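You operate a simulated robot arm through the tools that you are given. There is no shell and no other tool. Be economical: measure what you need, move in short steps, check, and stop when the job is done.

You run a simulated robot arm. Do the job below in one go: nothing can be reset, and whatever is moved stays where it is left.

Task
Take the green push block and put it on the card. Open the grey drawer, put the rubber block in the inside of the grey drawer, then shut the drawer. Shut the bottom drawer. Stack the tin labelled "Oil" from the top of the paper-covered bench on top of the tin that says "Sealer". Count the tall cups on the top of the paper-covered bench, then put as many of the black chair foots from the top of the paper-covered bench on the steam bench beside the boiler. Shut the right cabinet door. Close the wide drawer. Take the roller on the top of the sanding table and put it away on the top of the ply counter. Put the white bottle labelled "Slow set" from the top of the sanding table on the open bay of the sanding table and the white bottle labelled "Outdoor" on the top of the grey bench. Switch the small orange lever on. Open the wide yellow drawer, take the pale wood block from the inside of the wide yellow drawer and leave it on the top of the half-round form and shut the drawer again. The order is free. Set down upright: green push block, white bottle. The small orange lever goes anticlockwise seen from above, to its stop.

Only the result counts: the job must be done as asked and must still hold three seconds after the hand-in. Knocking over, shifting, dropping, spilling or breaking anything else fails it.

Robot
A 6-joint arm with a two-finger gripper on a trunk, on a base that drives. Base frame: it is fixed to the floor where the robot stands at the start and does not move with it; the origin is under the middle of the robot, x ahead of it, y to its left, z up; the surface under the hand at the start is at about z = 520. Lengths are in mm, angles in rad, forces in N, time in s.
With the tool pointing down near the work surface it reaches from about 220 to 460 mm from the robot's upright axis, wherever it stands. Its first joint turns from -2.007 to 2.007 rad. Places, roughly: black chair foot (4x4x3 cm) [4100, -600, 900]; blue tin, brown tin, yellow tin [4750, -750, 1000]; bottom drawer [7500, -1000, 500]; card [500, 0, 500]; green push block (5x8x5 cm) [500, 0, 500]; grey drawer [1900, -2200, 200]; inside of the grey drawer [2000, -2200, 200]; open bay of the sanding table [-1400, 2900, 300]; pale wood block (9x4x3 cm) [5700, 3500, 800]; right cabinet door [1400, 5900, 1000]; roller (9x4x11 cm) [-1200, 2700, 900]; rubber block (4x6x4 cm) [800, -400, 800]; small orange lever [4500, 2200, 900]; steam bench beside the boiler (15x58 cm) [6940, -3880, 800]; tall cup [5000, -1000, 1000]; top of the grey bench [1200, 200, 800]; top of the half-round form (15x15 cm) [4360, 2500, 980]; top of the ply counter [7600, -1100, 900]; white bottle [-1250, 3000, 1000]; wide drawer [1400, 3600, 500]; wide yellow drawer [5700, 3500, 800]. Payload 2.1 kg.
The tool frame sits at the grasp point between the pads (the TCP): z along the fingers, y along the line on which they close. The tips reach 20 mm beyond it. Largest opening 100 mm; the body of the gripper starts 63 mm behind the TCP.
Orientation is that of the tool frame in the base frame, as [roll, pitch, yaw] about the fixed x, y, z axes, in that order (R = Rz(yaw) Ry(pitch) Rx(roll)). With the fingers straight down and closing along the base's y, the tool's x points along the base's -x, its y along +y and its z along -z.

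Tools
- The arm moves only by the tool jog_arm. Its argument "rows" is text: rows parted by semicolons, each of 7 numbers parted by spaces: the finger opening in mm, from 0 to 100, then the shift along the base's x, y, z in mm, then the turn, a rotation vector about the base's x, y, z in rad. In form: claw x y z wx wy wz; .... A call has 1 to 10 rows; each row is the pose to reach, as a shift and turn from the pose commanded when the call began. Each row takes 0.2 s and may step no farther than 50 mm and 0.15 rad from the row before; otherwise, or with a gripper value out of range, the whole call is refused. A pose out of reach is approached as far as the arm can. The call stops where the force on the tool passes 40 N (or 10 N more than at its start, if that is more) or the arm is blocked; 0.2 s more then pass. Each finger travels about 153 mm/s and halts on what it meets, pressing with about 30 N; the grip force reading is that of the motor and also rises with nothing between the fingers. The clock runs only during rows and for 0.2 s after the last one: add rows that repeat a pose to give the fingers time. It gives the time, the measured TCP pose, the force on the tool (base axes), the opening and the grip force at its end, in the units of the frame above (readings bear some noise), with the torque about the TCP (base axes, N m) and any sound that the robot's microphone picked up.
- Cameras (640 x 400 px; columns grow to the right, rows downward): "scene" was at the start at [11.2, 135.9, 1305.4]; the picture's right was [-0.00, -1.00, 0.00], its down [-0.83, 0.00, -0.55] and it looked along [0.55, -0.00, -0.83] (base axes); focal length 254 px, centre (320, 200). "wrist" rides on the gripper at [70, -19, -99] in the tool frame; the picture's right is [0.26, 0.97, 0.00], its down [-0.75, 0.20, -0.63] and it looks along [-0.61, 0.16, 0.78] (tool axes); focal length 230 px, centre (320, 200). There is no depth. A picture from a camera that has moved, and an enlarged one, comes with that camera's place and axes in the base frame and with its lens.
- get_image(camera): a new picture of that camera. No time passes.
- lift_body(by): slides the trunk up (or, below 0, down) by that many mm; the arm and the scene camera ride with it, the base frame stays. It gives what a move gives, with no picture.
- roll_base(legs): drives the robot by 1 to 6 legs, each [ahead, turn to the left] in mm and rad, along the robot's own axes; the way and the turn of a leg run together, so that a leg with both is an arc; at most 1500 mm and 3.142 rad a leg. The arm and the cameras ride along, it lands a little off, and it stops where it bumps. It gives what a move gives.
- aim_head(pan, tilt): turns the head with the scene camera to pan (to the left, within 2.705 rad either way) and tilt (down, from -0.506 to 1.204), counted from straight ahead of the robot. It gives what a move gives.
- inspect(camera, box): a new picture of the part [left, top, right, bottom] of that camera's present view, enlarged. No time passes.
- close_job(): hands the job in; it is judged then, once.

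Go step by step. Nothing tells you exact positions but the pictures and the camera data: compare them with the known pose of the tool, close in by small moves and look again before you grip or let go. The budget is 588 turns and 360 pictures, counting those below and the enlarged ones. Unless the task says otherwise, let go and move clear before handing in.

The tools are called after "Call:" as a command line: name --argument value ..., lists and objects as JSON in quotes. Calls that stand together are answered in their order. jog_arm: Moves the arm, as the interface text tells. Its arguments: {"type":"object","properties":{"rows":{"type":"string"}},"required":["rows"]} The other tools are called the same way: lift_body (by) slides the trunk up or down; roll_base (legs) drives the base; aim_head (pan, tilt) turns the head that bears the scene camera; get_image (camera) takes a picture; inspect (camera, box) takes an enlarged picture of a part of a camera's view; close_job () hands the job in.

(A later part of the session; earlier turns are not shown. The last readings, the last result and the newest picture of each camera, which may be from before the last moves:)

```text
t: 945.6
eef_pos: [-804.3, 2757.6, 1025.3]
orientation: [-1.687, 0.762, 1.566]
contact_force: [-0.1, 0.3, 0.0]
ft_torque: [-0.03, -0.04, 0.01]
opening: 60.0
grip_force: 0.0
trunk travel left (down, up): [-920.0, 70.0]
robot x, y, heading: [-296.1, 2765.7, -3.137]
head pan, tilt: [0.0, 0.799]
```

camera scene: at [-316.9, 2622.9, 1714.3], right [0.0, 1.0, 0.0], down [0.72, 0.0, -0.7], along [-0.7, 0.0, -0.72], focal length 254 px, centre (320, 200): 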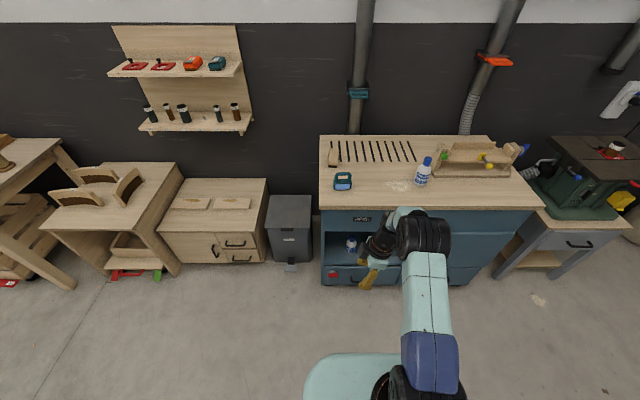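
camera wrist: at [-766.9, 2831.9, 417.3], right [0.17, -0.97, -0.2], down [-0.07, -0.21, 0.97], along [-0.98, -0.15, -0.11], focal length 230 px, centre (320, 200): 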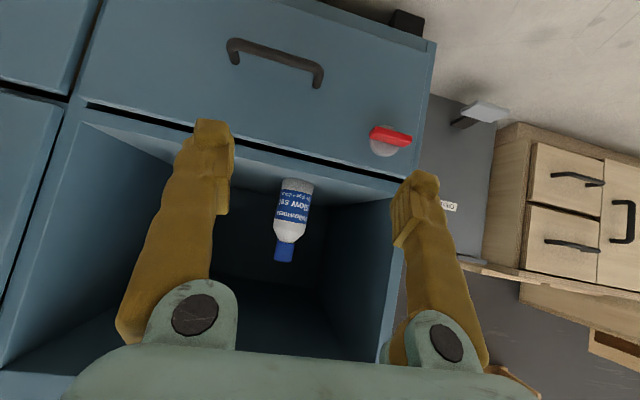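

Call:
jog_arm --rows "60 0 0 0 0 0 -0.075;60 0 0 0 0 0 -0.075"

Call:
jog_arm --rows "60 12 0 0 0 -0.15 0;60 24 0 0 0 -0.3 0;60 36 0 0 0 -0.45 0;60 48 0 0 0 -0.6 0;60 60 0 0 0 -0.75 0;60 72 0 0 0 -0.9 0;60 84 0 0 0 -1.05 0;60 96 0 0 0 -1.2 0;60 108 0 0 0 -1.35 0;60 120 0 0 0 -1.48 0"

Call:
jog_arm --rows "60 0 0 20 0 0 0.14;60 0 0 40 0 0 0.28;60 0 0 40 0 0 0.42;60 0 0 40 0 0 0.56;60 0 0 40 0 0 0.7"

```text
t: 946.2
eef_pos: [-802.7, 2756.2, 1024.0]
orientation: [-1.687, 0.763, 1.491]
contact_force: [0.0, 0.2, 1.0]
ft_torque: [0.0, 0.01, 0.0]
opening: 59.9
grip_force: 0.0
trunk travel left (down, up): [-920.0, 70.0]
robot x, y, heading: [-297.3, 2765.5, -3.141]
head pan, tilt: [0.0, 0.799]
```

```text
t: 948.4
eef_pos: [-681.5, 2756.5, 1026.0]
orientation: [-3.14, 0.003, 0.805]
contact_force: [-0.1, 0.5, -0.5]
ft_torque: [-0.01, 0.02, 0.01]
opening: 60.0
grip_force: 0.0
trunk travel left (down, up): [-920.0, 70.0]
robot x, y, heading: [-297.4, 2762.7, -3.137]
head pan, tilt: [0.0, 0.799]
```

```text
t: 949.6
eef_pos: [-683.9, 2756.4, 1065.6]
orientation: [-3.138, 0.006, 1.506]
contact_force: [0.3, -0.3, 0.4]
ft_torque: [-0.01, -0.02, 0.02]
opening: 60.2
grip_force: 0.1
trunk travel left (down, up): [-920.0, 70.0]
robot x, y, heading: [-294.1, 2762.4, -3.134]
head pan, tilt: [0.0, 0.799]
```

The wrist is normal again and vertical. I drive up to the table and look at the roller.

Call:
roll_base --legs '[[430, 0]]'

Call:
get_image --camera "scene"

Call:
get_image --camera "wrist"

```text
t: 952.2
eef_pos: [-1106.8, 2754.7, 1064.6]
orientation: [-3.136, 0.005, 1.506]
contact_force: [0.8, -1.1, -0.4]
ft_torque: [0.02, 0.04, -0.01]
opening: 59.9
grip_force: 0.0
trunk travel left (down, up): [-920.0, 70.0]
robot x, y, heading: [-721.9, 2758.4, -3.134]
head pan, tilt: [0.0, 0.799]
```

```text
113 pictures are left
camera scene: at [-738.8, 2620.5, 1714.4], right [-0.01, 1.0, 0.0], down [0.72, 0.01, -0.7], along [-0.7, 0.0, -0.72], focal length 254 px, centre (320, 200)
```

scene: 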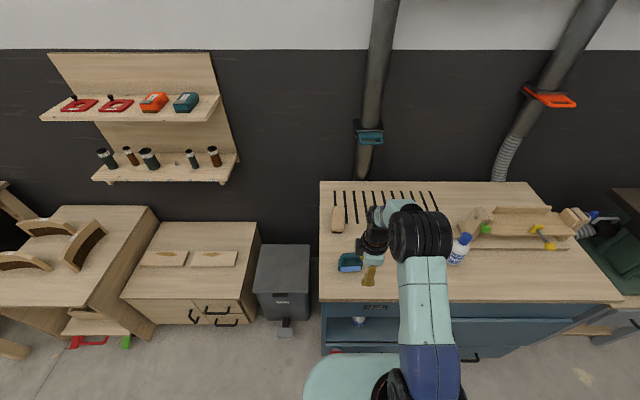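

```text
112 pictures are left
camera wrist: at [-1119.8, 2825.6, 1163.8], right [0.98, 0.2, -0.01], down [0.15, -0.76, 0.63], along [0.12, -0.62, -0.77], focal length 230 px, centre (320, 200)
```

wrist: 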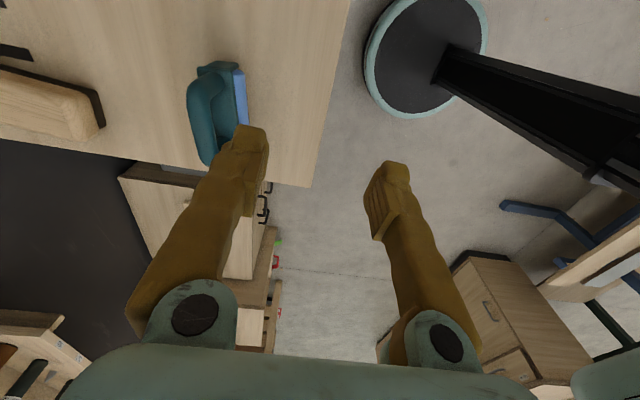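

Call:
roll_base --legs '[[20, 0]]'

Call:
jog_arm --rows "70 -20 -5 -10 0 0 0;70 -40 -10 -20 0 0 0;70 -55 -15 -30 0 0 0.05;70 -55 -15 -30 0 0 0.06"

Call:
get_image --camera "wrist"

Call:
inspect --camera "scene" --box '[310, 200, 430, 310]'

```text
t: 953.0
eef_pos: [-1124.3, 2753.0, 1066.1]
orientation: [-3.135, 0.006, 1.506]
contact_force: [0.1, -1.1, -0.2]
ft_torque: [0.0, 0.07, 0.01]
opening: 60.2
grip_force: 0.1
trunk travel left (down, up): [-920.0, 70.0]
robot x, y, heading: [-743.6, 2761.9, -3.133]
head pan, tilt: [0.0, 0.799]
```

```text
t: 954.0
eef_pos: [-1183.4, 2738.1, 1035.4]
orientation: [-3.139, 0.004, 1.567]
contact_force: [-0.4, -0.8, 0.3]
ft_torque: [-0.02, 0.0, 0.06]
opening: 70.0
grip_force: 0.0
trunk travel left (down, up): [-920.0, 70.0]
robot x, y, heading: [-741.0, 2761.1, -3.137]
head pan, tilt: [0.0, 0.799]
```

```text
111 pictures are left
camera wrist: at [-1201.1, 2808.4, 1133.6], right [0.97, 0.25, 0.0], down [0.2, -0.75, 0.63], along [0.16, -0.61, -0.77], focal length 230 px, centre (320, 200)
```

wrist: 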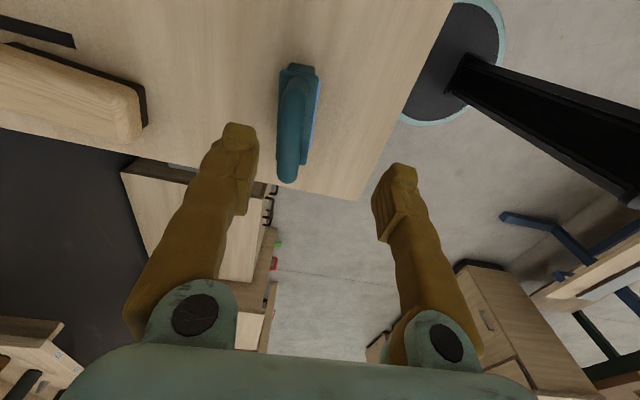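

```text
3.64 times, centred on (370, 255) of scene
camera zoom: at [-761.3, 2620.4, 1714.3], right [-0.01, 1.0, 0.0], down [0.72, 0.01, -0.7], along [-0.7, 0.0, -0.72], focal length 923 px, centre (138, 0)
```

zoom: 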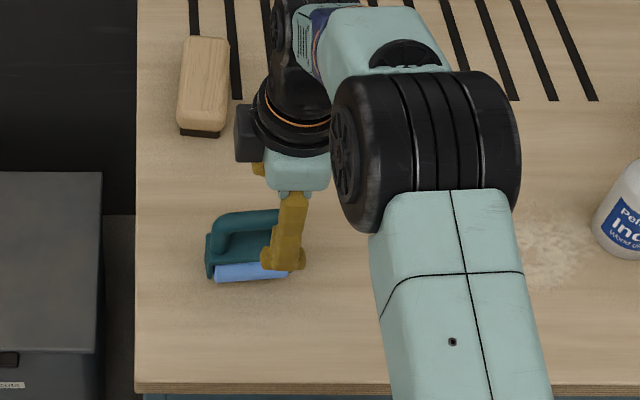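

Handle bar at about (-1204, 2733), z≈980. I move over it and descend.

Call:
jog_arm --rows "60 -10 -3 -10 0 0 0;60 -20 -5 -22 0 0 0;60 -20 -5 -22 0 0 0"

Call:
get_image --camera "wrist"

```text
t: 954.8
eef_pos: [-1203.4, 2734.4, 1013.7]
orientation: [-3.138, 0.005, 1.567]
contact_force: [-0.1, 0.4, 0.6]
ft_torque: [0.03, 0.0, 0.0]
opening: 60.3
grip_force: 0.1
trunk travel left (down, up): [-920.0, 70.0]
robot x, y, heading: [-741.4, 2759.4, -3.137]
head pan, tilt: [0.0, 0.799]
```

```text
109 pictures are left
camera wrist: at [-1220.3, 2805.6, 1112.2], right [0.97, 0.25, 0.0], down [0.2, -0.75, 0.63], along [0.16, -0.61, -0.77], focal length 230 px, centre (320, 200)
```

wrist: 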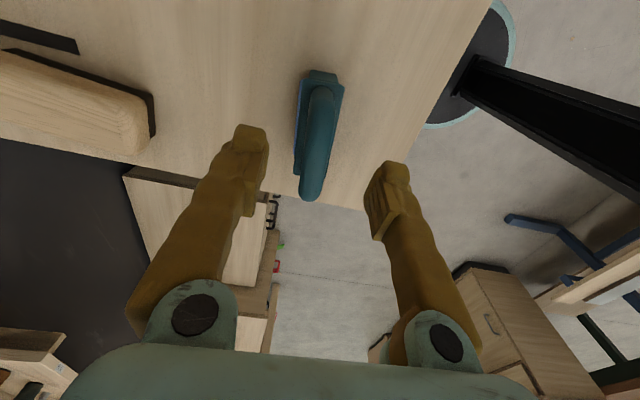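

Call:
jog_arm --rows "60 -2 5 -15 0 0 0;60 -2 5 -28 0 0 0;60 -2 5 -36 0 0 0;40 -2 5 -36 0 0 0;20 -2 5 -36 0 0 0;5 -2 5 -36 0 0 0;5 -2 5 -36 0 0 0"

Call:
get_image --camera "wrist"

```text
t: 956.4
eef_pos: [-1204.7, 2738.8, 976.5]
orientation: [-3.139, 0.007, 1.568]
contact_force: [1.0, 0.0, -2.3]
ft_torque: [-0.03, -0.01, 0.02]
opening: 10.3
grip_force: 30.3
trunk travel left (down, up): [-920.0, 70.0]
robot x, y, heading: [-742.7, 2761.5, -3.136]
head pan, tilt: [0.0, 0.799]
```

```text
108 pictures are left
camera wrist: at [-1223.0, 2809.9, 1074.9], right [0.97, 0.25, 0.0], down [0.2, -0.75, 0.63], along [0.16, -0.61, -0.77], focal length 230 px, centre (320, 200)
```

wrist: 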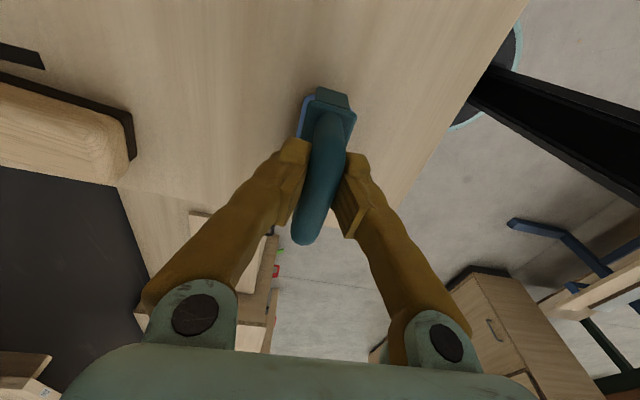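

Gripped on the handle bar. I lift and back out.

Call:
jog_arm --rows "5 0 0 25 0 0 0;5 0 0 60 0 0 0;5 0 0 90 0 0 0"

Call:
get_image --camera "wrist"

Call:
inspect --camera "scene" --box '[310, 180, 430, 290]'

```text
t: 957.2
eef_pos: [-1204.0, 2738.3, 1066.8]
orientation: [-3.138, 0.006, 1.569]
contact_force: [1.0, -1.2, -1.6]
ft_torque: [0.04, 0.0, 0.03]
opening: 10.3
grip_force: 30.0
trunk travel left (down, up): [-920.0, 70.0]
robot x, y, heading: [-742.8, 2763.1, -3.134]
head pan, tilt: [0.0, 0.799]
```

```text
107 pictures are left
camera wrist: at [-1221.6, 2808.8, 1165.5], right [0.97, 0.25, 0.0], down [0.2, -0.75, 0.63], along [0.16, -0.61, -0.77], focal length 230 px, centre (320, 200)
```

wrist: 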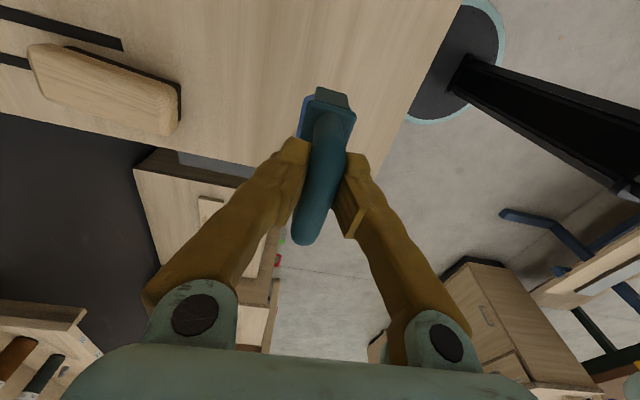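

```text
3.64 times, centred on (370, 235) of scene
camera zoom: at [-761.0, 2620.3, 1714.3], right [-0.01, 1.0, 0.0], down [0.72, 0.01, -0.7], along [-0.7, 0.0, -0.72], focal length 923 px, centre (138, 73)
```

zoom: 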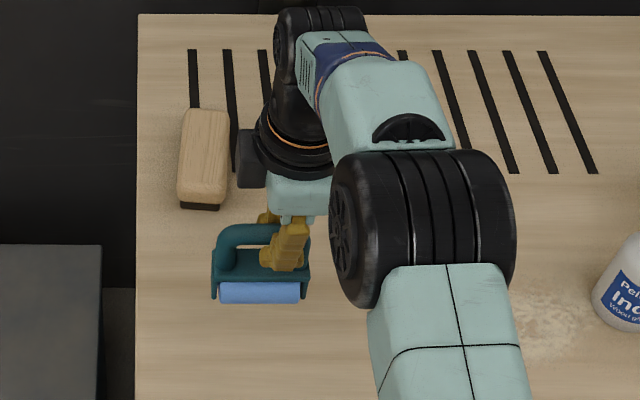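

The roller is held. I begin the long drive to the ply counter: down the aisle first.

Call:
roll_base --legs '[[-330, 0], [0, 1.598], [1500, 0], [1500, 0], [700, 0], [0, 1.53]]'

```text
t: 984.6
eef_pos: [141.3, -943.1, 1065.1]
orientation: [-3.137, 0.004, -1.598]
contact_force: [-0.9, -0.4, -1.7]
ft_torque: [-0.01, 0.0, 0.03]
opening: 8.8
grip_force: 29.9
trunk travel left (down, up): [-920.0, 70.0]
robot x, y, heading: [-320.9, -959.5, -0.015]
head pan, tilt: [0.0, 0.799]
```

Call:
get_image --camera "wrist"

```text
105 pictures are left
camera wrist: at [157.6, -1013.3, 1164.9], right [-0.97, -0.23, 0.0], down [-0.18, 0.75, 0.63], along [-0.14, 0.62, -0.77], focal length 230 px, centre (320, 200)
```

wrist: 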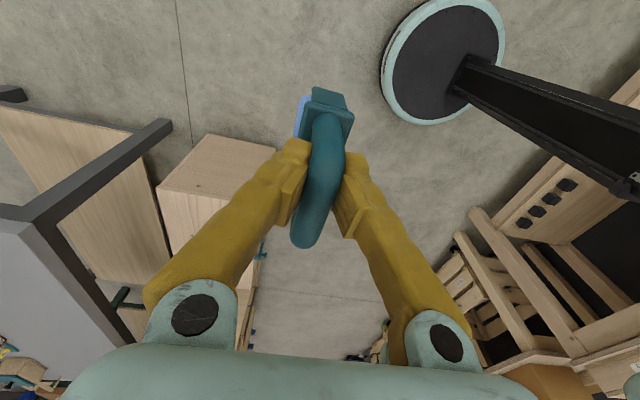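

It still holds the same place on the bar. I continue east, checking on the way.

Call:
roll_base --legs '[[0, -0.04], [1500, 0], [1500, 0], [480, 0], [0, 0.5]]'

Call:
get_image --camera "wrist"

```text
t: 1003.1
eef_pos: [3517.1, -902.6, 1065.6]
orientation: [-3.14, 0.003, -1.137]
contact_force: [0.4, 0.2, -1.1]
ft_torque: [-0.04, 0.03, 0.01]
opening: 8.2
grip_force: 29.9
trunk travel left (down, up): [-920.0, 70.0]
robot x, y, heading: [3107.5, -1121.0, 0.447]
head pan, tilt: [0.0, 0.799]
```

```text
104 pictures are left
camera wrist: at [3563.1, -957.3, 1164.8], right [-0.77, -0.64, 0.0], down [-0.5, 0.59, 0.63], along [-0.4, 0.49, -0.77], focal length 230 px, centre (320, 200)
```

wrist: 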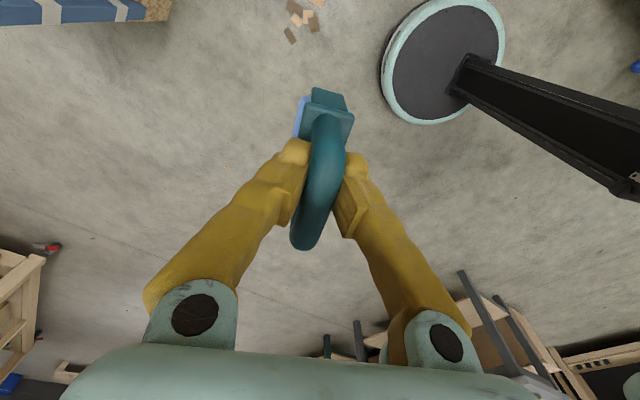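

Call:
roll_base --legs '[[0, 0.614], [1110, 0], [0, -1.05], [1500, 0], [800, 0]]'

```text
t: 1024.2
eef_pos: [6471.4, -152.3, 1066.2]
orientation: [-3.139, 0.006, -1.594]
contact_force: [-0.6, 0.7, -1.5]
ft_torque: [-0.04, 0.01, -0.01]
opening: 7.1
grip_force: 29.9
trunk travel left (down, up): [-920.0, 70.0]
robot x, y, heading: [6009.4, -166.9, -0.009]
head pan, tilt: [0.0, 0.799]
```

Call:
roll_base --legs '[[0, -0.945], [1000, 0], [0, 0.954]]'

Call:
aim_head --pan 0 --tilt 0.6

Call:
get_image --camera "scene"

Call:
get_image --camera "wrist"

```text
t: 1034.3
eef_pos: [7051.2, -980.0, 1065.3]
orientation: [-3.14, 0.004, -1.591]
contact_force: [0.2, 0.3, -1.1]
ft_torque: [-0.03, 0.02, 0.01]
opening: 6.5
grip_force: 30.1
trunk travel left (down, up): [-920.0, 70.0]
robot x, y, heading: [6584.9, -997.3, -0.009]
head pan, tilt: [0.0, 0.799]
```

```text
t: 1035.0
eef_pos: [7050.1, -981.1, 1066.7]
orientation: [-3.14, 0.005, -1.592]
contact_force: [0.0, -0.6, -1.8]
ft_torque: [0.0, -0.01, 0.0]
opening: 6.5
grip_force: 29.4
trunk travel left (down, up): [-920.0, 70.0]
robot x, y, heading: [6586.5, -997.1, -0.013]
head pan, tilt: [0.0, 0.6]
```

```text
103 pictures are left
camera scene: at [6618.8, -856.9, 1731.1], right [-0.01, -1.0, 0.0], down [-0.57, 0.01, -0.82], along [0.82, -0.01, -0.57], focal length 254 px, centre (320, 200)
```

scene: 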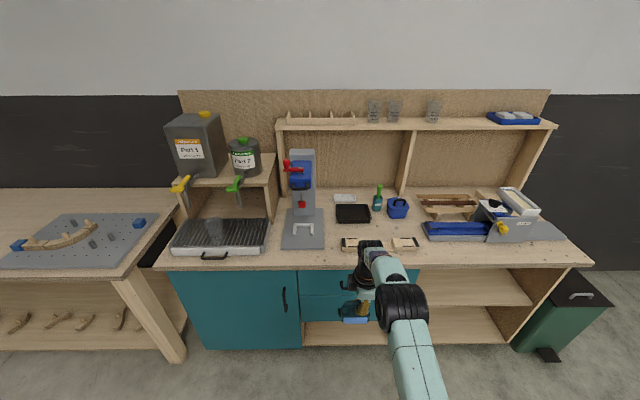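

```text
102 pictures are left
camera wrist: at [7066.9, -1050.1, 1164.9], right [-0.97, -0.24, 0.0], down [-0.19, 0.75, 0.63], along [-0.15, 0.62, -0.77], focal length 230 px, centre (320, 200)
```

wrist: 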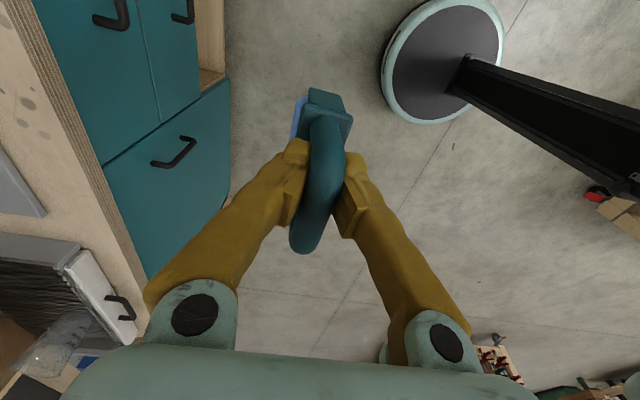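

There is a free strip at the counter's front around (7425, -1490), in front of the blue jig. I move opposite it.

Call:
roll_base --legs '[[0, -1.1], [550, 0], [0, 1.113]]'

Call:
get_image --camera "scene"

Call:
get_image --camera "wrist"

```text
t: 1043.8
eef_pos: [7308.3, -1456.4, 1066.6]
orientation: [-3.14, 0.005, -1.552]
contact_force: [-0.2, -0.3, -1.2]
ft_torque: [-0.03, 0.01, -0.03]
opening: 6.0
grip_force: 29.7
trunk travel left (down, up): [-920.0, 70.0]
robot x, y, heading: [6849.6, -1490.8, 0.03]
head pan, tilt: [0.0, 0.6]
```

```text
101 pictures are left
camera scene: at [6873.0, -1350.4, 1731.2], right [0.03, -1.0, 0.0], down [-0.57, -0.02, -0.82], along [0.82, 0.02, -0.57], focal length 254 px, centre (320, 200)
```

scene: 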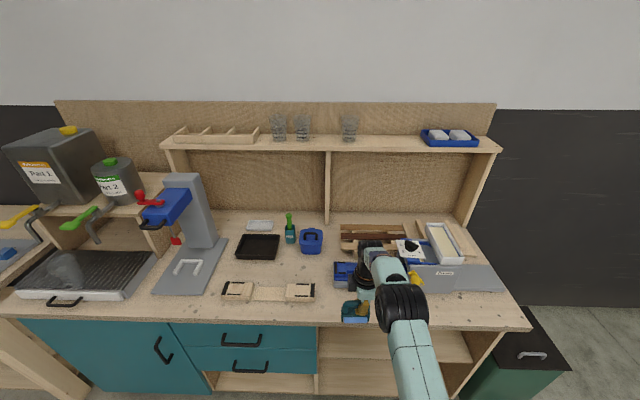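

```text
100 pictures are left
camera wrist: at [7328.4, -1525.3, 1164.9], right [-0.96, -0.28, 0.0], down [-0.22, 0.74, 0.63], along [-0.17, 0.61, -0.77], focal length 230 px, centre (320, 200)
```

wrist: 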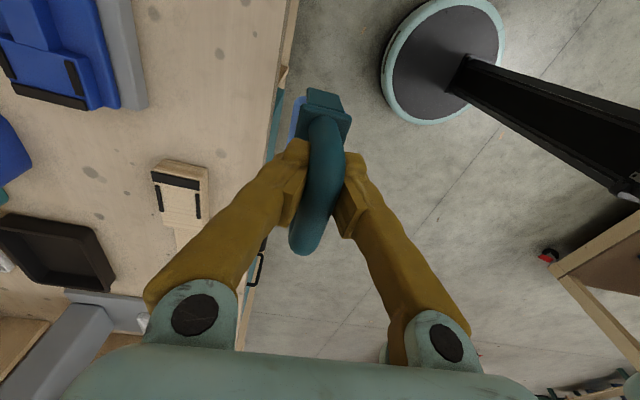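

The strip at y≈-1456 runs x 7361–7506. I drive in 118 mm, lower the trunk and set the roller down.

Call:
roll_base --legs '[[118, 0]]'

Call:
lift_body --by -75

Call:
get_image --camera "wrist"

Call:
inspect --camera "scene" --box '[270, 150, 470, 300]'

```text
t: 1045.0
eef_pos: [7421.9, -1451.2, 1071.5]
orientation: [-3.129, 0.006, -1.551]
contact_force: [-1.2, -0.5, -1.3]
ft_torque: [0.01, 0.0, 0.05]
opening: 6.1
grip_force: 30.2
trunk travel left (down, up): [-920.0, 70.0]
robot x, y, heading: [6967.0, -1488.6, 0.028]
head pan, tilt: [0.0, 0.6]
```

```text
t: 1046.1
eef_pos: [7425.7, -1453.0, 993.8]
orientation: [-3.134, 0.006, -1.552]
contact_force: [0.0, 0.4, -0.8]
ft_torque: [-0.02, 0.01, 0.0]
opening: 6.2
grip_force: 29.9
trunk travel left (down, up): [-845.0, 145.0]
robot x, y, heading: [6966.5, -1486.9, 0.026]
head pan, tilt: [0.0, 0.6]
```

```text
99 pictures are left
camera wrist: at [7445.2, -1521.6, 1093.2], right [-0.96, -0.28, -0.01], down [-0.22, 0.74, 0.63], along [-0.17, 0.61, -0.78], focal length 230 px, centre (320, 200)
```

wrist: 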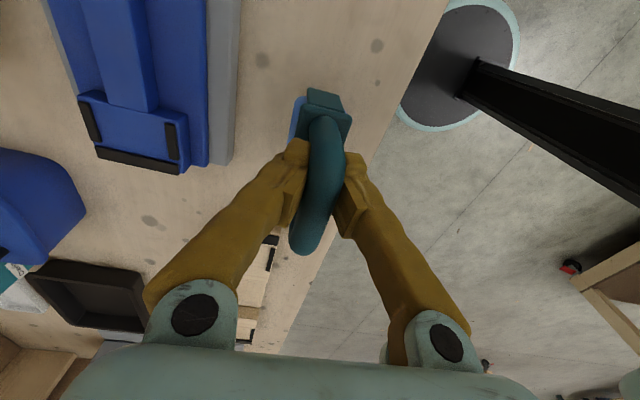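

```text
2.67 times, centred on (370, 225) of scene
camera zoom: at [6993.4, -1346.7, 1656.2], right [0.03, -1.0, 0.0], down [-0.56, -0.02, -0.82], along [0.82, 0.02, -0.57], focal length 677 px, centre (187, 133)
```

zoom: 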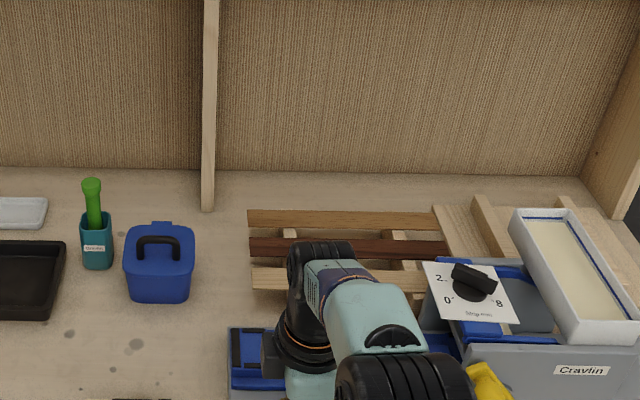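

Clear of the jig. I lower until contact.

Call:
jog_arm --rows "5 0 0 -15 0 0 0;5 0 0 -25 0 0 0;5 0 0 -31 0 0 0;5 0 0 -36 0 0 0;5 0 0 -41 0 0 0;5 0 0 -46 0 0 0;5 0 0 -51 0 0 0;5 0 0 -56 0 0 0;5 0 0 -61 0 0 0;5 0 0 -66 0 0 0"

Call:
get_image --camera "wrist"

```text
t: 1047.9
eef_pos: [7428.3, -1454.0, 945.6]
orientation: [-3.112, 0.004, -1.551]
contact_force: [-3.5, -0.4, 26.3]
ft_torque: [-0.09, 0.46, 0.06]
opening: 5.9
grip_force: 0.0
trunk travel left (down, up): [-845.0, 145.0]
robot x, y, heading: [6966.6, -1486.1, 0.027]
head pan, tilt: [0.0, 0.6]
stopped in row 8: the force on the tool passed its limit at 46 N (the readings are from after the stop); the commanded pose is now the measured one
```

```text
97 pictures are left
camera wrist: at [7444.9, -1522.2, 1045.8], right [-0.96, -0.28, -0.03], down [-0.23, 0.74, 0.63], along [-0.15, 0.61, -0.78], focal length 230 px, centre (320, 200)
```

wrist: 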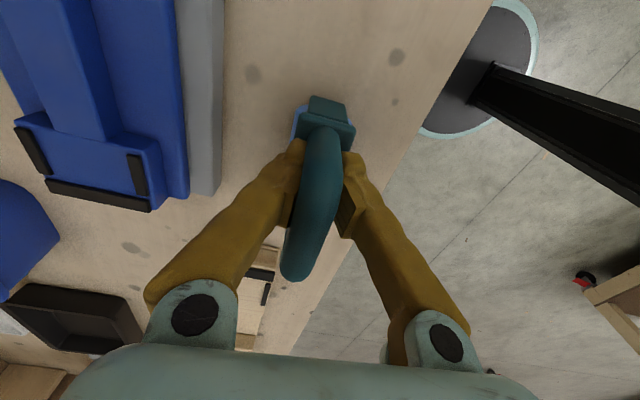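

The roller is on the counter. I open and rise straight up.

Call:
jog_arm --rows "20 0 0 1 0 0 0;35 0 0 2 0 0 0;50 0 0 2 0 0 0;50 0 0 30 0 0 0;50 0 0 75 0 0 0;50 0 0 120 0 0 0"

Call:
get_image --camera "wrist"

Call:
roll_base --legs '[[-400, 0]]'

Call:
get_image --camera "scene"

```text
t: 1048.4
eef_pos: [7431.8, -1453.9, 948.4]
orientation: [-3.105, 0.005, -1.551]
contact_force: [-2.2, -0.1, 19.0]
ft_torque: [-0.06, 0.39, 0.08]
opening: 34.4
grip_force: 0.1
trunk travel left (down, up): [-845.0, 145.0]
robot x, y, heading: [6969.5, -1492.0, 0.027]
head pan, tilt: [0.0, 0.6]
stopped in row 2: the force on the tool passed its limit at 50 N (the readings are from after the stop); the commanded pose is now the measured one
```

```text
96 pictures are left
camera wrist: at [7447.4, -1522.2, 1047.8], right [-0.96, -0.28, -0.04], down [-0.24, 0.74, 0.63], along [-0.15, 0.61, -0.78], focal length 230 px, centre (320, 200)
```

wrist: 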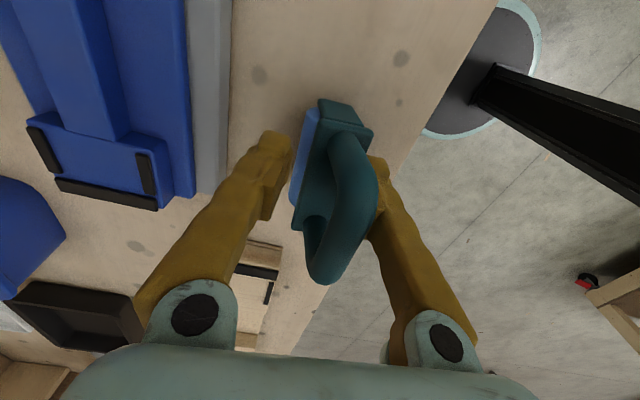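

```text
t: 1050.9
eef_pos: [7029.1, -1463.1, 945.3]
orientation: [-3.112, 0.004, -1.544]
contact_force: [-0.3, -0.5, -0.2]
ft_torque: [0.03, -0.01, 0.01]
opening: 35.3
grip_force: 0.1
trunk travel left (down, up): [-845.0, 145.0]
robot x, y, heading: [6563.8, -1499.0, 0.033]
head pan, tilt: [0.0, 0.6]
```

```text
95 pictures are left
camera scene: at [6589.0, -1359.7, 1656.2], right [0.04, -1.0, 0.0], down [-0.57, -0.02, -0.82], along [0.82, 0.03, -0.57], focal length 254 px, centre (320, 200)
```

scene: 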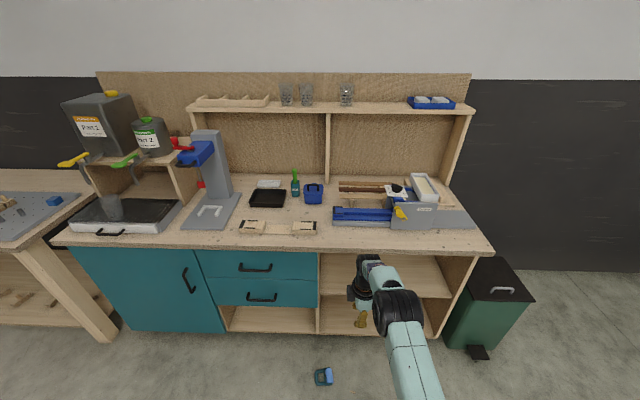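

The release was interrupted and backing off dragged the roller to the floor — I should have checked first. It lies at about (7196, -1354). I look at it closely.

Call:
aim_head --pan 0 --tilt 0.95

Call:
get_image --camera "scene"

Call:
inspect --camera "scene" --box '[280, 240, 380, 320]'

```text
t: 1051.8
eef_pos: [7027.7, -1462.8, 945.6]
orientation: [-3.111, 0.005, -1.544]
contact_force: [-0.1, -0.4, -0.9]
ft_torque: [-0.01, 0.02, -0.01]
opening: 34.7
grip_force: 0.0
trunk travel left (down, up): [-845.0, 145.0]
robot x, y, heading: [6562.4, -1497.5, 0.036]
head pan, tilt: [0.0, 0.949]
```

```text
94 pictures are left
camera scene: at [6572.0, -1360.3, 1627.9], right [0.04, -1.0, 0.0], down [-0.81, -0.03, -0.58], along [0.58, 0.02, -0.81], focal length 254 px, centre (320, 200)
```

scene: 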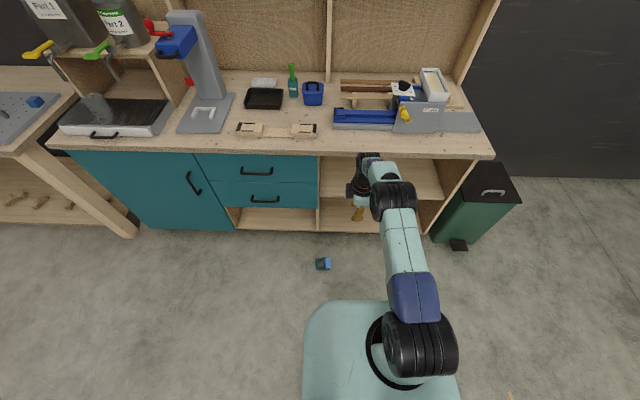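

```text
5.00 times, centred on (330, 280) of scene
camera zoom: at [6572.0, -1360.3, 1627.9], right [0.04, -1.0, 0.0], down [-0.81, -0.03, -0.58], along [0.58, 0.02, -0.81], focal length 1269 px, centre (270, -200)
```

zoom: 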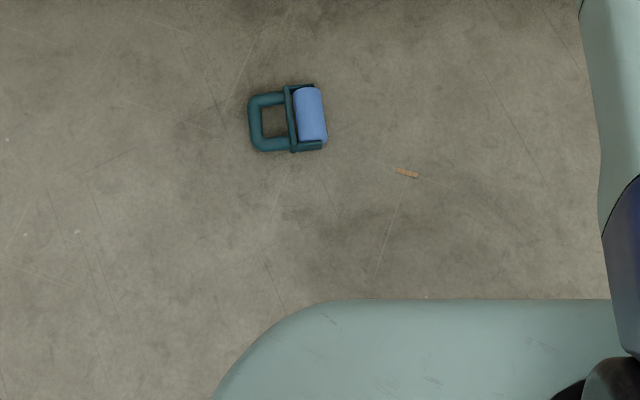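

It lies flat, loop toward +y, undamaged. I'll grip its frame with one finger through the loop: rotate the hand to close along y and position over it.

Call:
jog_arm --rows "40 0 5 0 0 0 -0.15;50 0 10 0 0 0 -0.3;60 0 15 0 0 0 -0.45;70 0 20 0 0 0 -0.6;80 0 25 0 0 0 -0.75;85 0 30 0 0 0 -0.9;85 0 35 0 0 0 -1.05;85 0 40 0 0 0 -1.2;85 0 45 0 0 0 -1.35;85 0 50 0 0 0 -1.456"

Call:
lift_body --by -400

Call:
get_image --camera "wrist"

```text
t: 1054.0
eef_pos: [7029.4, -1412.0, 945.9]
orientation: [-3.109, 0.007, -3.003]
contact_force: [0.3, 0.0, 0.4]
ft_torque: [-0.03, -0.02, -0.03]
opening: 85.2
grip_force: 0.0
trunk travel left (down, up): [-845.0, 145.0]
robot x, y, heading: [6562.4, -1501.5, 0.031]
head pan, tilt: [0.0, 0.949]
```

```text
t: 1057.8
eef_pos: [7028.6, -1411.8, 546.8]
orientation: [-3.11, 0.005, -3.002]
contact_force: [-0.4, -0.3, 0.4]
ft_torque: [0.01, -0.04, -0.03]
opening: 85.0
grip_force: 0.0
trunk travel left (down, up): [-445.0, 545.0]
robot x, y, heading: [6565.1, -1497.0, 0.035]
head pan, tilt: [0.0, 0.949]
```

```text
92 pictures are left
camera wrist: at [6960.9, -1436.9, 645.9], right [-0.39, 0.92, -0.03], down [0.71, 0.32, 0.63], along [0.59, 0.22, -0.78], focal length 230 px, centre (320, 200)
```

wrist: 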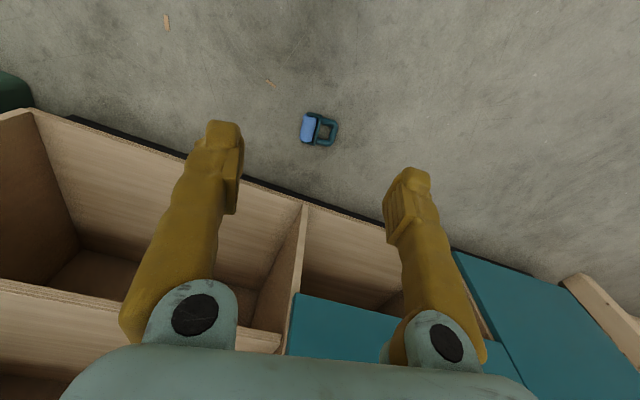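

I drive 165 mm forward and lower to near the floor.

Call:
roll_base --legs '[[165, 0]]'

Call:
lift_body --by -350

Call:
get_image --camera "wrist"

```text
t: 1059.2
eef_pos: [7193.0, -1404.9, 546.4]
orientation: [-3.109, 0.006, -3.0]
contact_force: [-0.4, 0.4, -0.4]
ft_torque: [0.01, 0.03, -0.01]
opening: 84.9
grip_force: 0.1
trunk travel left (down, up): [-445.0, 545.0]
robot x, y, heading: [6728.1, -1497.0, 0.036]
head pan, tilt: [0.0, 0.949]
```

```text
t: 1062.7
eef_pos: [7191.9, -1405.2, 197.0]
orientation: [-3.11, 0.005, -2.999]
contact_force: [0.4, 0.2, -0.3]
ft_torque: [0.01, 0.01, -0.01]
opening: 85.1
grip_force: 0.0
trunk travel left (down, up): [-95.0, 895.0]
robot x, y, heading: [6727.8, -1495.3, 0.039]
head pan, tilt: [0.0, 0.949]
```

```text
91 pictures are left
camera wrist: at [7124.2, -1429.8, 296.0], right [-0.39, 0.92, -0.03], down [0.71, 0.32, 0.63], along [0.59, 0.22, -0.78], focal length 230 px, centre (320, 200)
```

wrist: 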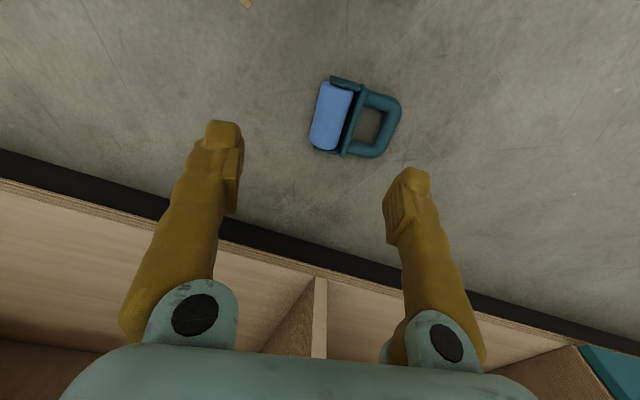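

The view agrees: I shift (+11, +20), lower the trunk the rest, then descend with one finger in the loop.

Call:
jog_arm --rows "85 6 10 -15 0 0 0;85 11 20 -30 0 0 0;85 11 20 -30 0 0 0"

Call:
lift_body --by -85

Call:
get_image --camera "wrist"

```text
t: 1063.5
eef_pos: [7194.8, -1390.5, 171.4]
orientation: [-3.11, 0.006, -2.999]
contact_force: [-0.3, 0.2, -0.6]
ft_torque: [-0.02, -0.04, 0.01]
opening: 85.1
grip_force: 0.0
out of reach, approached as far as the arm can: row 2, 3
trunk travel left (down, up): [-95.0, 895.0]
robot x, y, heading: [6729.1, -1492.6, 0.04]
head pan, tilt: [0.0, 0.949]
```

```text
t: 1064.7
eef_pos: [7193.4, -1390.2, 87.0]
orientation: [-3.111, 0.004, -2.997]
contact_force: [0.7, 0.0, 0.2]
ft_torque: [0.02, -0.03, 0.0]
opening: 85.1
grip_force: 0.0
trunk travel left (down, up): [-10.0, 980.0]
robot x, y, heading: [6726.8, -1493.4, 0.039]
head pan, tilt: [0.0, 0.949]
```

```text
90 pictures are left
camera wrist: at [7126.6, -1414.5, 186.3], right [-0.39, 0.92, -0.03], down [0.71, 0.32, 0.63], along [0.59, 0.22, -0.78], focal length 230 px, centre (320, 200)
```

wrist: 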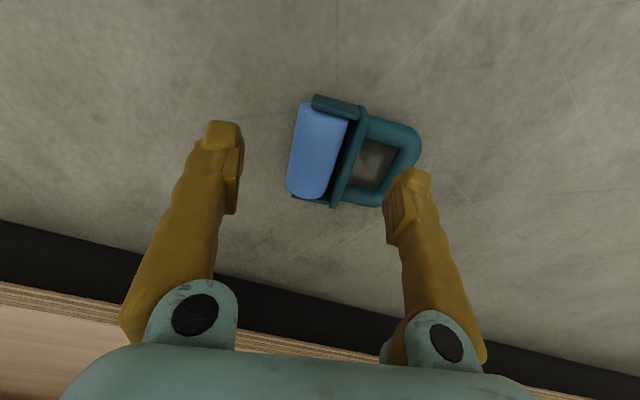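

Call:
roll_base --legs '[[14, 0]]'

Call:
jog_arm --rows "85 0 0 -15 0 0 0;85 0 0 -30 0 0 0;85 0 0 -40 0 0 0;85 0 0 -40 0 0 0"

Call:
get_image --camera "wrist"

```text
t: 1065.4
eef_pos: [7207.4, -1390.4, 87.0]
orientation: [-3.11, 0.005, -2.999]
contact_force: [0.1, -0.9, 0.0]
ft_torque: [0.0, -0.03, -0.03]
opening: 85.1
grip_force: 0.2
trunk travel left (down, up): [-10.0, 980.0]
robot x, y, heading: [6742.0, -1497.5, 0.04]
head pan, tilt: [0.0, 0.949]
```

```text
t: 1066.4
eef_pos: [7201.7, -1390.5, 53.9]
orientation: [-3.11, 0.004, -2.999]
contact_force: [0.0, -0.6, -0.1]
ft_torque: [-0.01, 0.01, -0.02]
opening: 85.0
grip_force: 0.0
out of reach, approached as far as the arm can: row 1, 2, 3, 4
trunk travel left (down, up): [-10.0, 980.0]
robot x, y, heading: [6741.1, -1488.8, 0.043]
head pan, tilt: [0.0, 0.949]
```

```text
89 pictures are left
camera wrist: at [7133.9, -1415.2, 152.8], right [-0.39, 0.92, -0.03], down [0.71, 0.32, 0.63], along [0.59, 0.22, -0.78], focal length 230 px, centre (320, 200)
```

wrist: 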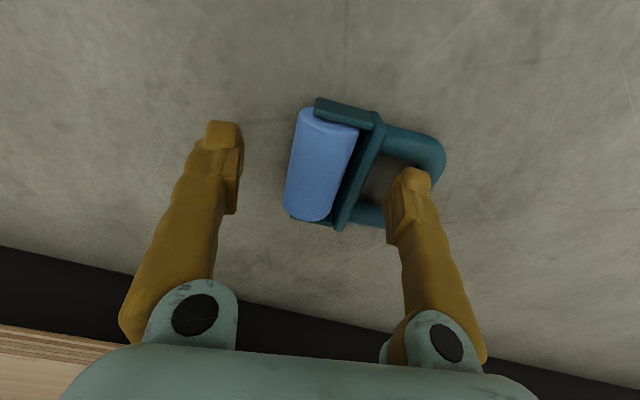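

Call:
jog_arm --rows "85 -10 0 30 0 0 0;85 -25 0 30 0 0 0;85 -25 0 30 0 0 0"

Call:
roll_base --legs '[[28, 0]]'

Call:
jog_arm --rows "85 0 2 -10 0 0 0;85 0 2 -20 0 0 0;85 0 2 -30 0 0 0;85 0 2 -30 0 0 0"

Call:
get_image --camera "wrist"

```text
t: 1067.2
eef_pos: [7176.9, -1390.9, 85.6]
orientation: [-3.11, 0.006, -2.999]
contact_force: [-0.2, 0.1, 1.8]
ft_torque: [0.03, -0.02, -0.02]
opening: 85.1
grip_force: 0.1
trunk travel left (down, up): [-10.0, 980.0]
robot x, y, heading: [6739.7, -1495.0, 0.038]
head pan, tilt: [0.0, 0.949]
```

```text
t: 1068.0
eef_pos: [7204.0, -1389.8, 84.0]
orientation: [-3.111, 0.005, -2.999]
contact_force: [-0.6, -0.3, 0.1]
ft_torque: [0.01, -0.02, 0.0]
opening: 84.9
grip_force: 0.0
trunk travel left (down, up): [-10.0, 980.0]
robot x, y, heading: [6772.2, -1492.1, 0.041]
head pan, tilt: [0.0, 0.949]
```

```text
t: 1069.0
eef_pos: [7204.9, -1387.9, 54.9]
orientation: [-3.111, 0.007, -2.998]
contact_force: [0.1, 0.2, 0.2]
ft_torque: [0.03, 0.01, -0.04]
opening: 85.1
grip_force: 0.1
trunk travel left (down, up): [-10.0, 980.0]
robot x, y, heading: [6772.9, -1492.7, 0.042]
head pan, tilt: [0.0, 0.949]
```

```text
88 pictures are left
camera wrist: at [7137.5, -1412.5, 153.6], right [-0.39, 0.92, -0.03], down [0.71, 0.32, 0.63], along [0.59, 0.22, -0.78], focal length 230 px, centre (320, 200)
```

wrist: 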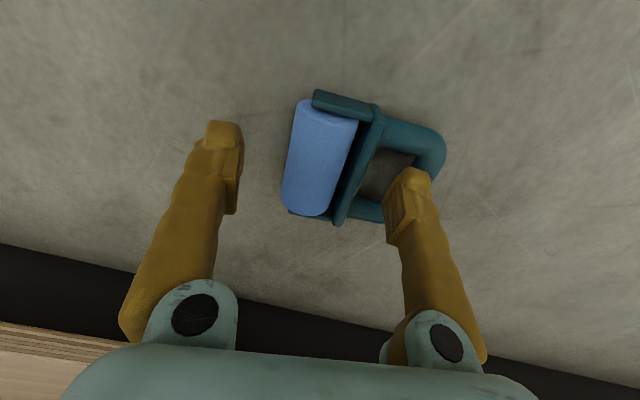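

The finger lines up with the loop's hole. I descend 30 mm and close.

Call:
jog_arm --rows "85 0 -1 -10 0 0 0;85 0 -1 -20 0 0 0;85 0 -1 -29 0 0 0;85 0 -1 -29 0 0 0"

Call:
get_image --camera "wrist"

```text
t: 1070.0
eef_pos: [7204.9, -1388.1, 25.7]
orientation: [-3.109, 0.007, -2.999]
contact_force: [-0.2, 0.1, -0.5]
ft_torque: [0.0, -0.03, -0.01]
opening: 85.0
grip_force: 0.1
trunk travel left (down, up): [-10.0, 980.0]
robot x, y, heading: [6773.6, -1497.9, 0.04]
head pan, tilt: [0.0, 0.949]
```

```text
87 pictures are left
camera wrist: at [7137.4, -1413.1, 124.9], right [-0.39, 0.92, -0.03], down [0.71, 0.32, 0.63], along [0.59, 0.22, -0.78], focal length 230 px, centre (320, 200)
```

wrist: 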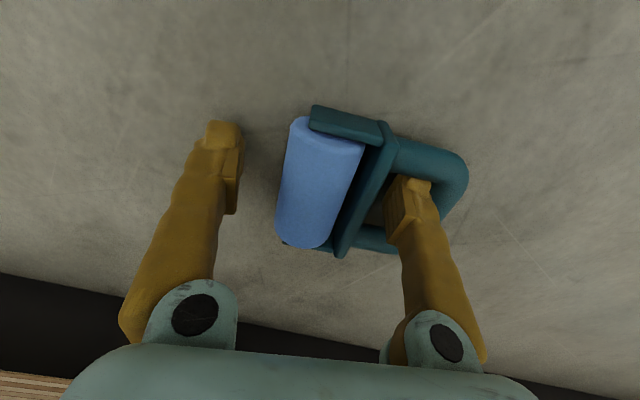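

The finger is inside the loop. I close on the frame.

Call:
jog_arm --rows "65 0 0 0 0 0 0;45 0 0 0 0 0 0;25 0 0 0 0 0 0;10 0 0 0 0 0 0;0 0 0 0 0 0 0"

Call:
get_image --camera "wrist"

```text
t: 1071.2
eef_pos: [7205.4, -1388.9, 25.9]
orientation: [-3.11, 0.005, -2.997]
contact_force: [0.6, 0.8, 0.5]
ft_torque: [-0.02, -0.03, -0.01]
opening: 49.0
grip_force: 29.9
trunk travel left (down, up): [-10.0, 980.0]
robot x, y, heading: [6770.4, -1491.9, 0.039]
head pan, tilt: [0.0, 0.949]
```

```text
86 pictures are left
camera wrist: at [7137.4, -1413.1, 125.0], right [-0.39, 0.92, -0.03], down [0.71, 0.32, 0.63], along [0.59, 0.22, -0.78], focal length 230 px, centre (320, 200)
```

wrist: 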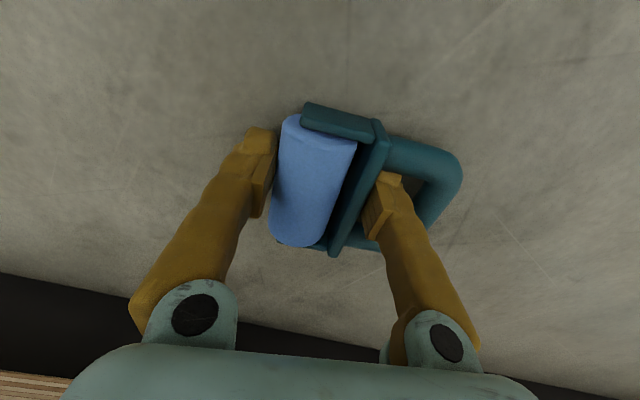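

Firm grip (49 mm). I lift it clear, first a little to check it holds.

Call:
jog_arm --rows "0 0 0 20 0 0 0;0 0 0 50 0 0 0;0 -5 0 80 0 0 0"

Call:
get_image --camera "wrist"

```text
t: 1072.0
eef_pos: [7199.4, -1388.8, 107.1]
orientation: [-3.111, 0.005, -2.998]
contact_force: [0.8, 0.1, -2.2]
ft_torque: [0.0, 0.02, 0.02]
opening: 49.0
grip_force: 30.2
trunk travel left (down, up): [-10.0, 980.0]
robot x, y, heading: [6773.3, -1492.0, 0.037]
head pan, tilt: [0.0, 0.949]
```

```text
85 pictures are left
camera wrist: at [7132.7, -1412.9, 205.5], right [-0.39, 0.92, -0.03], down [0.71, 0.32, 0.63], along [0.59, 0.22, -0.78], focal length 230 px, centre (320, 200)
```

wrist: 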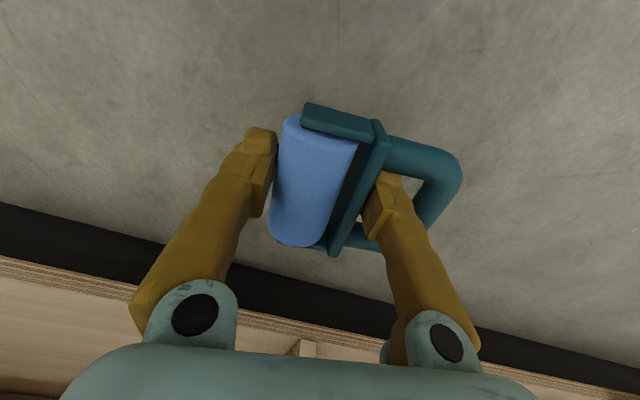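

Call:
lift_body --by 400

Call:
lift_body --by 400

Call:
lift_body --by 90

Call:
get_image --camera "wrist"

Call:
get_image --camera "scene"

```text
t: 1075.9
eef_pos: [7200.3, -1388.5, 506.0]
orientation: [-3.11, 0.006, -2.997]
contact_force: [0.1, -0.3, -1.5]
ft_torque: [-0.04, 0.02, 0.0]
opening: 49.0
grip_force: 29.9
trunk travel left (down, up): [-410.0, 580.0]
robot x, y, heading: [6767.0, -1494.5, 0.042]
head pan, tilt: [0.0, 0.949]
```

```text
t: 1079.7
eef_pos: [7200.0, -1389.1, 906.5]
orientation: [-3.109, 0.006, -2.999]
contact_force: [1.4, -0.4, -1.1]
ft_torque: [0.0, 0.01, 0.0]
opening: 49.0
grip_force: 30.2
trunk travel left (down, up): [-810.0, 180.0]
robot x, y, heading: [6770.0, -1495.4, 0.038]
head pan, tilt: [0.0, 0.949]
```

```text
t: 1081.0
eef_pos: [7199.6, -1388.1, 996.8]
orientation: [-3.108, 0.005, -2.999]
contact_force: [0.0, 0.5, -2.0]
ft_torque: [-0.01, 0.01, 0.02]
opening: 49.1
grip_force: 29.9
trunk travel left (down, up): [-900.0, 90.0]
robot x, y, heading: [6770.1, -1494.0, 0.041]
head pan, tilt: [0.0, 0.949]
```

```text
84 pictures are left
camera wrist: at [7133.2, -1412.6, 1095.3], right [-0.39, 0.92, -0.03], down [0.71, 0.32, 0.63], along [0.59, 0.22, -0.78], focal length 230 px, centre (320, 200)
```

wrist: 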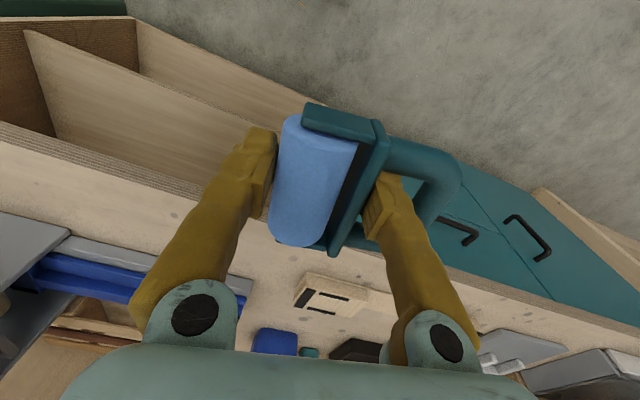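

```text
83 pictures are left
camera scene: at [6778.1, -1352.3, 1682.8], right [0.04, -1.0, 0.0], down [-0.81, -0.03, -0.58], along [0.58, 0.02, -0.81], focal length 254 px, centre (320, 200)
```

scene: 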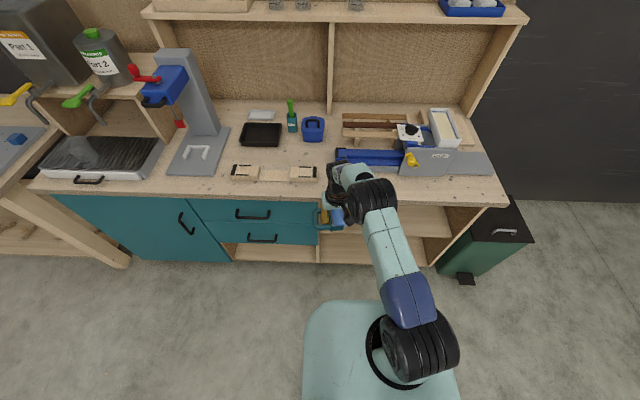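

I align the object square, shift right 100 mm, then drive it over the free strip.

Call:
jog_arm --rows "0 0 -35 0 0 0 -0.05;0 0 -70 0 0 0 -0.1;0 0 -100 0 0 0 -0.14;0 0 -100 0 0 0 -0.14"

Call:
roll_base --legs '[[238, 0]]'

Call:
get_image --camera "wrist"

Call:
get_image --camera "scene"

```text
t: 1082.0
eef_pos: [7200.9, -1489.0, 996.6]
orientation: [-3.109, 0.006, -3.138]
contact_force: [1.0, -0.8, -2.6]
ft_torque: [-0.01, 0.04, 0.02]
opening: 48.9
grip_force: 29.8
trunk travel left (down, up): [-900.0, 90.0]
robot x, y, heading: [6770.5, -1493.0, 0.035]
head pan, tilt: [0.0, 0.949]
```

```text
t: 1083.7
eef_pos: [7437.1, -1481.2, 996.4]
orientation: [-3.11, 0.006, -3.141]
contact_force: [-0.6, -0.7, -1.0]
ft_torque: [0.02, 0.01, -0.02]
opening: 48.8
grip_force: 29.7
trunk travel left (down, up): [-900.0, 90.0]
robot x, y, heading: [7004.9, -1483.5, 0.039]
head pan, tilt: [0.0, 0.949]
```

```text
82 pictures are left
camera wrist: at [7365.9, -1495.6, 1095.6], right [-0.26, 0.97, -0.03], down [0.75, 0.22, 0.63], along [0.61, 0.14, -0.78], focal length 230 px, centre (320, 200)
```

wrist: 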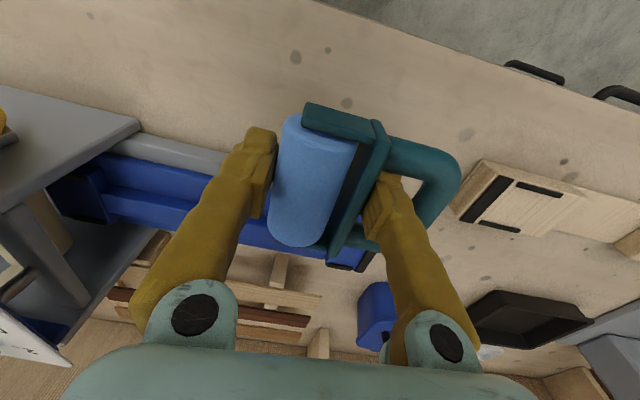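

```text
81 pictures are left
camera scene: at [7013.0, -1344.0, 1682.9], right [0.04, -1.0, 0.0], down [-0.81, -0.03, -0.58], along [0.58, 0.02, -0.81], focal length 254 px, centre (320, 200)
```

scene: 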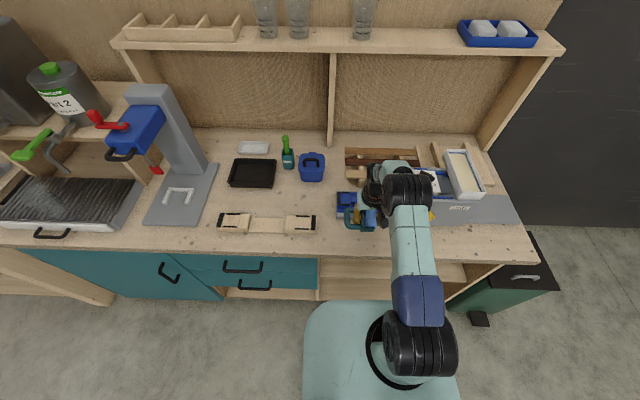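

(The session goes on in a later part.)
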